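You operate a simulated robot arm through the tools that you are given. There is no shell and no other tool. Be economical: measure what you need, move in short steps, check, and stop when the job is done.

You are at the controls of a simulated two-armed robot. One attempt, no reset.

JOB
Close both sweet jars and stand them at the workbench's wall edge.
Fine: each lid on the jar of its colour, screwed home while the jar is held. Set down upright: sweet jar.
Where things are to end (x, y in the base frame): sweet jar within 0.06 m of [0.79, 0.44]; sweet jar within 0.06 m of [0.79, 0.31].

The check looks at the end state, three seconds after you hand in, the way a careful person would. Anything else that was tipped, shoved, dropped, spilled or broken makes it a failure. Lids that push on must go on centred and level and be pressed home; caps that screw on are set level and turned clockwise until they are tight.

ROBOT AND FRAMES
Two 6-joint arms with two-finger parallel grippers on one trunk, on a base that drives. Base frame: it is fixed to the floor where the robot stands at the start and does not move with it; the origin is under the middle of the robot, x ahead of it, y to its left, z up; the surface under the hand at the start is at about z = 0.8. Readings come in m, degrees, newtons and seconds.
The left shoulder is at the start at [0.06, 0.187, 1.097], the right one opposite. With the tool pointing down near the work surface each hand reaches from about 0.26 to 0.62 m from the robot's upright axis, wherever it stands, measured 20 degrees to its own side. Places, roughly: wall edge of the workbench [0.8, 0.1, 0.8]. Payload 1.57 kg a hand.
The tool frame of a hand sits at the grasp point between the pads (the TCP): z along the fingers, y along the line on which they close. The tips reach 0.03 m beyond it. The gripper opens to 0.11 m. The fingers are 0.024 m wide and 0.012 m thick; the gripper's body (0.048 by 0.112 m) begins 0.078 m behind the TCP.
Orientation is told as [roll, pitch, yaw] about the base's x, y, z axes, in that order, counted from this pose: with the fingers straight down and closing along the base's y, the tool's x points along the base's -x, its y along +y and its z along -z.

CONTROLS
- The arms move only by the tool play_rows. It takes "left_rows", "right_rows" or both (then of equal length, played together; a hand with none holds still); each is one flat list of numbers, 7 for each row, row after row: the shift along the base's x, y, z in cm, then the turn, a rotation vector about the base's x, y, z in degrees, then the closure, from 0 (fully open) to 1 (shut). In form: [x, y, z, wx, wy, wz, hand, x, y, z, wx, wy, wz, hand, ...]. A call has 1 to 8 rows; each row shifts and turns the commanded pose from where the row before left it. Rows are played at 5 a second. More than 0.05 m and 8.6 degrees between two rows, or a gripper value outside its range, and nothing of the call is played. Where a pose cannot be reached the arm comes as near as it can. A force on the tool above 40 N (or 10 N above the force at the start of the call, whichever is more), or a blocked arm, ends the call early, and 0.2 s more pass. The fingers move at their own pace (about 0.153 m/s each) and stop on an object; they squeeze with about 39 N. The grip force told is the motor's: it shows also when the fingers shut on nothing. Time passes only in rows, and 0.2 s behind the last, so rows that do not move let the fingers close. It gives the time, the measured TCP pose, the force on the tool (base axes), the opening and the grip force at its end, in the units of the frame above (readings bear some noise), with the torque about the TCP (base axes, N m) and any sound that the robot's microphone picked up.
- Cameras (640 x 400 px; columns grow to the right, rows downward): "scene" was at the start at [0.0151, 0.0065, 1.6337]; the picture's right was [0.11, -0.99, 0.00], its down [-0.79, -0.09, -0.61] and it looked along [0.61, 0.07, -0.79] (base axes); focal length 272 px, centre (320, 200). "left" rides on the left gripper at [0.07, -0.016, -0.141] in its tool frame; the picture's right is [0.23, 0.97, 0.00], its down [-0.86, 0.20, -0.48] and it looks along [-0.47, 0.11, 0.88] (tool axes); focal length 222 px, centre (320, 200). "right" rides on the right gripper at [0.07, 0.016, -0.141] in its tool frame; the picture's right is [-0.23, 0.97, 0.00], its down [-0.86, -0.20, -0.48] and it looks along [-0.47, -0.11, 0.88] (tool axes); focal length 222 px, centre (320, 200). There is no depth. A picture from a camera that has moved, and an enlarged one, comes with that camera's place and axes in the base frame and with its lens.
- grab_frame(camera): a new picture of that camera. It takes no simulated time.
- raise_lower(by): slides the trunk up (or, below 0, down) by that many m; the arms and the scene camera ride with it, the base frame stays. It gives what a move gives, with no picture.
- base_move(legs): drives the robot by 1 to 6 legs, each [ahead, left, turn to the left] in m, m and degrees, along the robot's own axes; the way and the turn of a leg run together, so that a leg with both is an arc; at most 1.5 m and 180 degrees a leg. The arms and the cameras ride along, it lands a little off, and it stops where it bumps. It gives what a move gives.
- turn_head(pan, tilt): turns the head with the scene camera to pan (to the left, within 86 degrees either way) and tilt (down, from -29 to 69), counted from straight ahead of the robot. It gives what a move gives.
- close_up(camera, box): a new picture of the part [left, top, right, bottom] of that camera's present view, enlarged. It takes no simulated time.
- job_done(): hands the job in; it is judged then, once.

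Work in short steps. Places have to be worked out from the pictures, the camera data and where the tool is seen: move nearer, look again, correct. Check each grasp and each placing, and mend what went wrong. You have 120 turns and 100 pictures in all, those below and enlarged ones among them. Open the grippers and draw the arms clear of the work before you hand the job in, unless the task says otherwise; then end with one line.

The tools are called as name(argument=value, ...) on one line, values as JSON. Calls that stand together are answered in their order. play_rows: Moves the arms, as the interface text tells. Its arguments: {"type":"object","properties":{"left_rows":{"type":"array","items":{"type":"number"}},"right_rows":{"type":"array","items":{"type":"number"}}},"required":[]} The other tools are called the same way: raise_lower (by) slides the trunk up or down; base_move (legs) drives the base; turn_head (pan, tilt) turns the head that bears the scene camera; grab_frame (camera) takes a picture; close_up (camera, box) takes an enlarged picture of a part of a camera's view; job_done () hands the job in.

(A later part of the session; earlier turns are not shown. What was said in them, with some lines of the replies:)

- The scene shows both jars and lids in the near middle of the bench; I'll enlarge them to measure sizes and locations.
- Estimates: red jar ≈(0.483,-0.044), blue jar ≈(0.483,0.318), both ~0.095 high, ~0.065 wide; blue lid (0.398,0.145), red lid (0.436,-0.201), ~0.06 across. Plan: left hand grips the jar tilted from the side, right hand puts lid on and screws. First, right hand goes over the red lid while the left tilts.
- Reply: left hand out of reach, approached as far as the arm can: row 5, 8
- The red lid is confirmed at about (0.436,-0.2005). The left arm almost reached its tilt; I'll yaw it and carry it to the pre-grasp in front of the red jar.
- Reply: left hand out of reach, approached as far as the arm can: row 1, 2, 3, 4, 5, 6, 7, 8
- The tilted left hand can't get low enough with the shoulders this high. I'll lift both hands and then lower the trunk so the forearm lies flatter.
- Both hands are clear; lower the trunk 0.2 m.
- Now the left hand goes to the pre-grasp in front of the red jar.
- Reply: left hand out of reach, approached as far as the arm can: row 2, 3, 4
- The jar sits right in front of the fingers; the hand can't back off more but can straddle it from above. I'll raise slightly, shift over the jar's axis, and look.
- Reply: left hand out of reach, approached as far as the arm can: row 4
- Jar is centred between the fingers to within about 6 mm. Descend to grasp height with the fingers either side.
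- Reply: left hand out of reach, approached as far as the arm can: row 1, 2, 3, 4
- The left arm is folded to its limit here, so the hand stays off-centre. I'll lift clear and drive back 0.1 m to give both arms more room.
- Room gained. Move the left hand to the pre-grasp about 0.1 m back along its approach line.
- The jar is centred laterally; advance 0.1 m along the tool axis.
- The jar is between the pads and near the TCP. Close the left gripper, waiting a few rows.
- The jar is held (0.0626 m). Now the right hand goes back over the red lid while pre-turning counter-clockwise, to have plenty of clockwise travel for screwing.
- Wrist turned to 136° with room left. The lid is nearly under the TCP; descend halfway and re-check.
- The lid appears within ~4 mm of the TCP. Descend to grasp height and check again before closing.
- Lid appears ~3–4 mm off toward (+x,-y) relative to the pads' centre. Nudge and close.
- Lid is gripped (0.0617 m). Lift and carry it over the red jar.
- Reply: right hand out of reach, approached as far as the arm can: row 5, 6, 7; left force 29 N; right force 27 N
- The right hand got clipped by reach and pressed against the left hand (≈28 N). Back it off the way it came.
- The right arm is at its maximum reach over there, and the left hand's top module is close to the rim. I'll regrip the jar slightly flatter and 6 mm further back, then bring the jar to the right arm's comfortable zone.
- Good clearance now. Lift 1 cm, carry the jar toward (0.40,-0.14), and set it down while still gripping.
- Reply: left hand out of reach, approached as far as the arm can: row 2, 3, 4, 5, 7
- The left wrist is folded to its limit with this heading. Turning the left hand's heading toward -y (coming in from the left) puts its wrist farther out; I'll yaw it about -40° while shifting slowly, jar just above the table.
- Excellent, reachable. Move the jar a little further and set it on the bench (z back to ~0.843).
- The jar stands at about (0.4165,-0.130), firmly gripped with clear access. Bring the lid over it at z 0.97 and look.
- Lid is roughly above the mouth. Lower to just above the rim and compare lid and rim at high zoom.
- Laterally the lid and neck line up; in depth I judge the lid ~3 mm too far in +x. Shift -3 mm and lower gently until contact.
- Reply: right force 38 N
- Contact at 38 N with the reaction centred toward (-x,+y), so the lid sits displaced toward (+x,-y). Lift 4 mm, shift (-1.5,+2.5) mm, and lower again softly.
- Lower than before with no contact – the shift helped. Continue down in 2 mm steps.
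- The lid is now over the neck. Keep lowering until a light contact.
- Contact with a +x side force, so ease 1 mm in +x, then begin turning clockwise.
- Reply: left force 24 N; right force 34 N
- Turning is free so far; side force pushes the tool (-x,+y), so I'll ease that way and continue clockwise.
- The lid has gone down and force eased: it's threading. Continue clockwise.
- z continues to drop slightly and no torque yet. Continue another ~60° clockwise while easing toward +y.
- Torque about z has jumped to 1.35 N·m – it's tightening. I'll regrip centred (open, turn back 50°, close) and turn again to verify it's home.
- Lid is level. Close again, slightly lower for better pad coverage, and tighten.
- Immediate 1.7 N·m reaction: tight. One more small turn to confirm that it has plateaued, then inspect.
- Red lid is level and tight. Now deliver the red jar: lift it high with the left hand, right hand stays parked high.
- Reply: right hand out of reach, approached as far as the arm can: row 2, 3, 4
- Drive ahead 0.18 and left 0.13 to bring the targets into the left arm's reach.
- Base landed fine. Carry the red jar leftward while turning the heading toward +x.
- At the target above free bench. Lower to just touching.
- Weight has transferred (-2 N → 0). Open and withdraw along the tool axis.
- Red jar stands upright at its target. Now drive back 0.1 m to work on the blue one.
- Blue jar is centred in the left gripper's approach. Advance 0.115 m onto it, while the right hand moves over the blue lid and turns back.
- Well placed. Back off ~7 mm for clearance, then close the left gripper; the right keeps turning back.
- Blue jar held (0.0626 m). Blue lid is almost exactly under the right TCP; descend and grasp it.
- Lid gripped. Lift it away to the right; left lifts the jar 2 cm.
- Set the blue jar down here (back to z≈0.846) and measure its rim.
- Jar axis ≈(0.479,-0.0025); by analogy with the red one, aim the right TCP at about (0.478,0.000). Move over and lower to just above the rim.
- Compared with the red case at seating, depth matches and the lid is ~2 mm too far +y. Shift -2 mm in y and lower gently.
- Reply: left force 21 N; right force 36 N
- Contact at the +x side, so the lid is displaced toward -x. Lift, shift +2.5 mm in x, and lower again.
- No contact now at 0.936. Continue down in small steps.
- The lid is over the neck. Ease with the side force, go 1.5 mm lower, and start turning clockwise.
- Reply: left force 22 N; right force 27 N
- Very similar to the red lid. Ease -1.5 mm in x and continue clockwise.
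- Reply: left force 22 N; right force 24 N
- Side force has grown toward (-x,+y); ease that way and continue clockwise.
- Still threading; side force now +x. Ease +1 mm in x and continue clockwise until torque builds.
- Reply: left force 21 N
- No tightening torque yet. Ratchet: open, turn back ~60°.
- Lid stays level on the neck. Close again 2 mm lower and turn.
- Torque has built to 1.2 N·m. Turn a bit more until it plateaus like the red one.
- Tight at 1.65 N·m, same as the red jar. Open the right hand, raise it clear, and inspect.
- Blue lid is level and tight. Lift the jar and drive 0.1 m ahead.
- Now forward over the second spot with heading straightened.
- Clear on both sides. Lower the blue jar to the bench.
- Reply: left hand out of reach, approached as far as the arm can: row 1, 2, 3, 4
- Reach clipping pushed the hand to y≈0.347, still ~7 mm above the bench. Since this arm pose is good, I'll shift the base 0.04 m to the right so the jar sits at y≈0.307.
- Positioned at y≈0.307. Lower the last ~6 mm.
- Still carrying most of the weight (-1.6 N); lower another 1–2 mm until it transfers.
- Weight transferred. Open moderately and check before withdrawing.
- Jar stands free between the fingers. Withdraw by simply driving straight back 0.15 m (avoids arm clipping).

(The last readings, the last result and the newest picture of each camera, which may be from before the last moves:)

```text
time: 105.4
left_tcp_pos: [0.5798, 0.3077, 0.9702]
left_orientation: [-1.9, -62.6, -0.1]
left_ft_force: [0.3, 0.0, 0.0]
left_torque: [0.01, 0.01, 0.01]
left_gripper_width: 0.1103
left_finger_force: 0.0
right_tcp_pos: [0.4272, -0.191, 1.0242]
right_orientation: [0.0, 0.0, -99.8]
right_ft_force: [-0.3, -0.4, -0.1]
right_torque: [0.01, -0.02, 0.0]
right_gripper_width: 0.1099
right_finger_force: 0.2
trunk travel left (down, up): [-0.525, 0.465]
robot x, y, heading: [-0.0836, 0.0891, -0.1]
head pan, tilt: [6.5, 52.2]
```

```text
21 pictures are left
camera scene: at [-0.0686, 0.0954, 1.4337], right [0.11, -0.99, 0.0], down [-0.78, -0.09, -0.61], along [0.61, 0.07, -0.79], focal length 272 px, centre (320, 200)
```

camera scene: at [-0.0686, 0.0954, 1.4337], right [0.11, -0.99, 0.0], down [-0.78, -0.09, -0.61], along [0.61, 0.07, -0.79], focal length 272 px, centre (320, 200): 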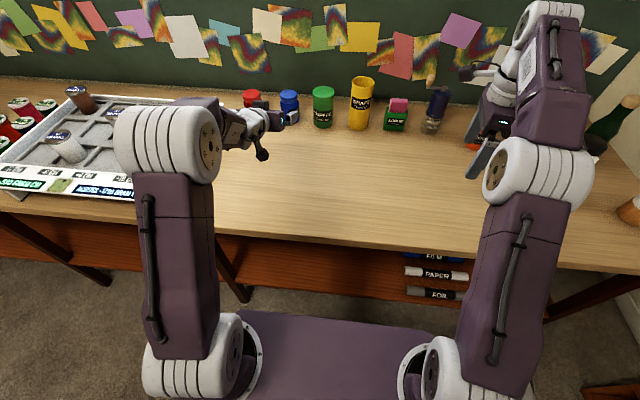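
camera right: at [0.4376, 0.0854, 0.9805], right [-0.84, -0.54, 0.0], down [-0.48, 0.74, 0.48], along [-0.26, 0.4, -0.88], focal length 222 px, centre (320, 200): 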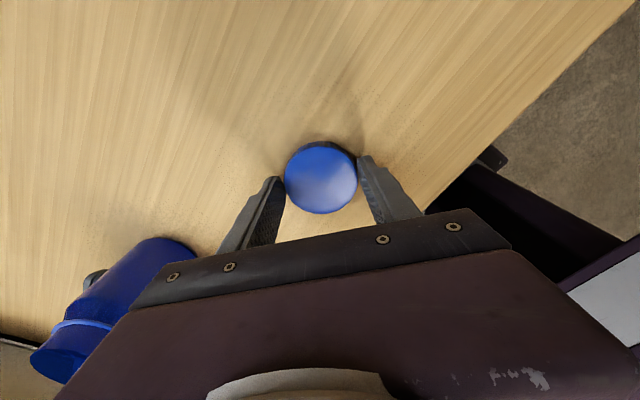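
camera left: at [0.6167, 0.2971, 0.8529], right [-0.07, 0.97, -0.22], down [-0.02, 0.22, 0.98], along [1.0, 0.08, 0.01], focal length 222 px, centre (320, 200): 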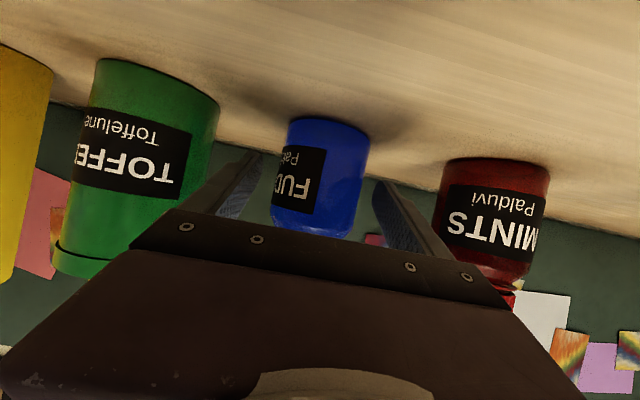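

Everything stands. Drive back a further 0.15 m to clear the work and inspect both jars from the head camera.

base_move(legs=[[-0.15, 0.0, 0]])

turn_head(pan=15, tilt=35)

grab_frame(camera="scene")

grab_frame(camera="left")

```text
time: 106.8
left_tcp_pos: [0.4315, 0.3085, 0.9697]
left_orientation: [-1.9, -62.6, 0.1]
left_ft_force: [-0.9, -0.1, 0.5]
left_torque: [-0.02, 0.0, 0.01]
left_gripper_width: 0.11
left_finger_force: 0.1
right_tcp_pos: [0.2796, -0.1904, 1.0244]
right_orientation: [0.2, -0.1, -99.8]
right_ft_force: [-0.1, 0.7, 0.3]
right_torque: [-0.03, -0.02, 0.0]
right_gripper_width: 0.1101
right_finger_force: 0.1
trunk travel left (down, up): [-0.525, 0.465]
robot x, y, heading: [-0.2295, 0.0882, 0.3]
head pan, tilt: [6.5, 52.2]
```

```text
time: 107.6
left_tcp_pos: [0.4325, 0.3072, 0.9685]
left_orientation: [-2.0, -62.5, 0.0]
left_ft_force: [0.0, 0.5, -0.1]
left_torque: [-0.02, 0.01, 0.0]
left_gripper_width: 0.1099
left_finger_force: 0.0
right_tcp_pos: [0.2794, -0.1901, 1.0243]
right_orientation: [0.0, 0.0, -99.8]
right_ft_force: [-0.8, -0.1, -0.6]
right_torque: [-0.02, 0.04, 0.01]
right_gripper_width: 0.1101
right_finger_force: 0.1
trunk travel left (down, up): [-0.525, 0.465]
robot x, y, heading: [-0.2293, 0.0871, 0.1]
head pan, tilt: [15.0, 35.0]
```

```text
20 pictures are left
camera scene: at [-0.2047, 0.1099, 1.4583], right [0.26, -0.97, 0.0], down [-0.55, -0.15, -0.82], along [0.79, 0.21, -0.57], focal length 272 px, centre (320, 200)
```

scene: 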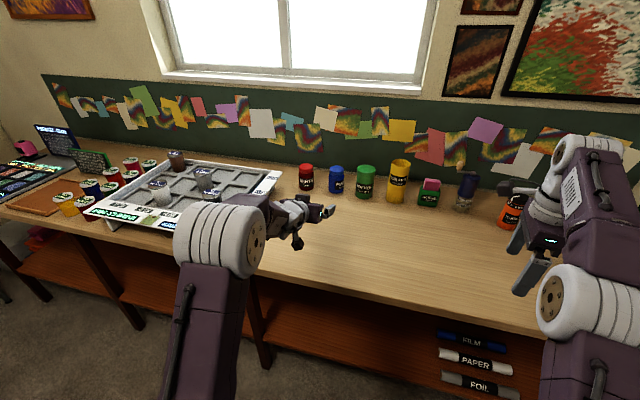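

```text
19 pictures are left
camera left: at [0.276, 0.2965, 0.9724], right [-0.08, 0.97, -0.22], down [-0.02, 0.22, 0.98], along [1.0, 0.08, 0.01], focal length 222 px, centre (320, 200)
```

left: 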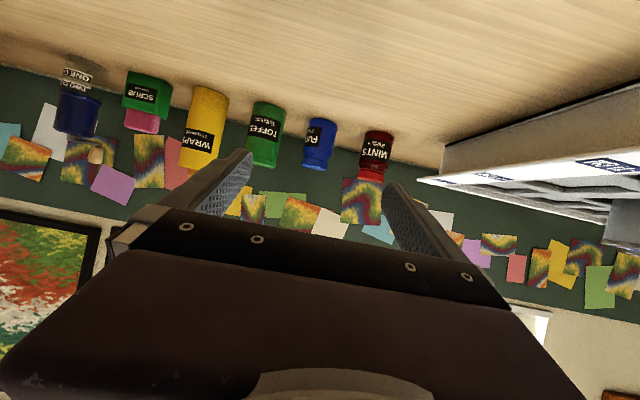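

close_up(camera="scene", box=[280, 145, 400, 220])

```text
5.33 times, centred on (340, 182) of scene
camera zoom: at [-0.2047, 0.1099, 1.4583], right [0.26, -0.97, 0.0], down [-0.55, -0.15, -0.82], along [0.79, 0.21, -0.57], focal length 1452 px, centre (213, 293)
```

zoom: 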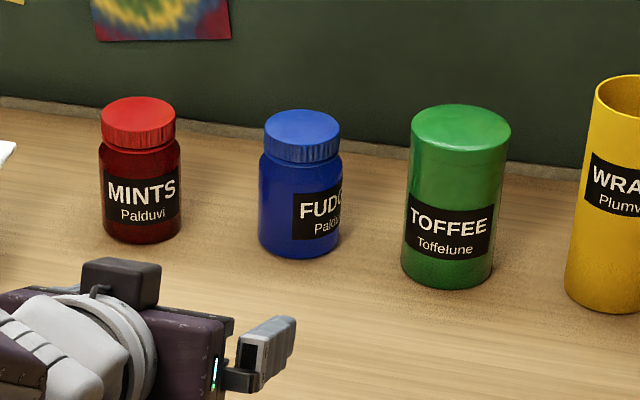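

Both jars stand upright at their spots with level lids, and the grippers are open and clear, so I'm handing in.

job_done()

```text
The job is handed in.
```

Both sweet jars are closed with the lid of their own colour, screwed until tight, and stand upright at the wall edge: red at about (0.79, 0.44) and blue at about (0.79, 0.31).
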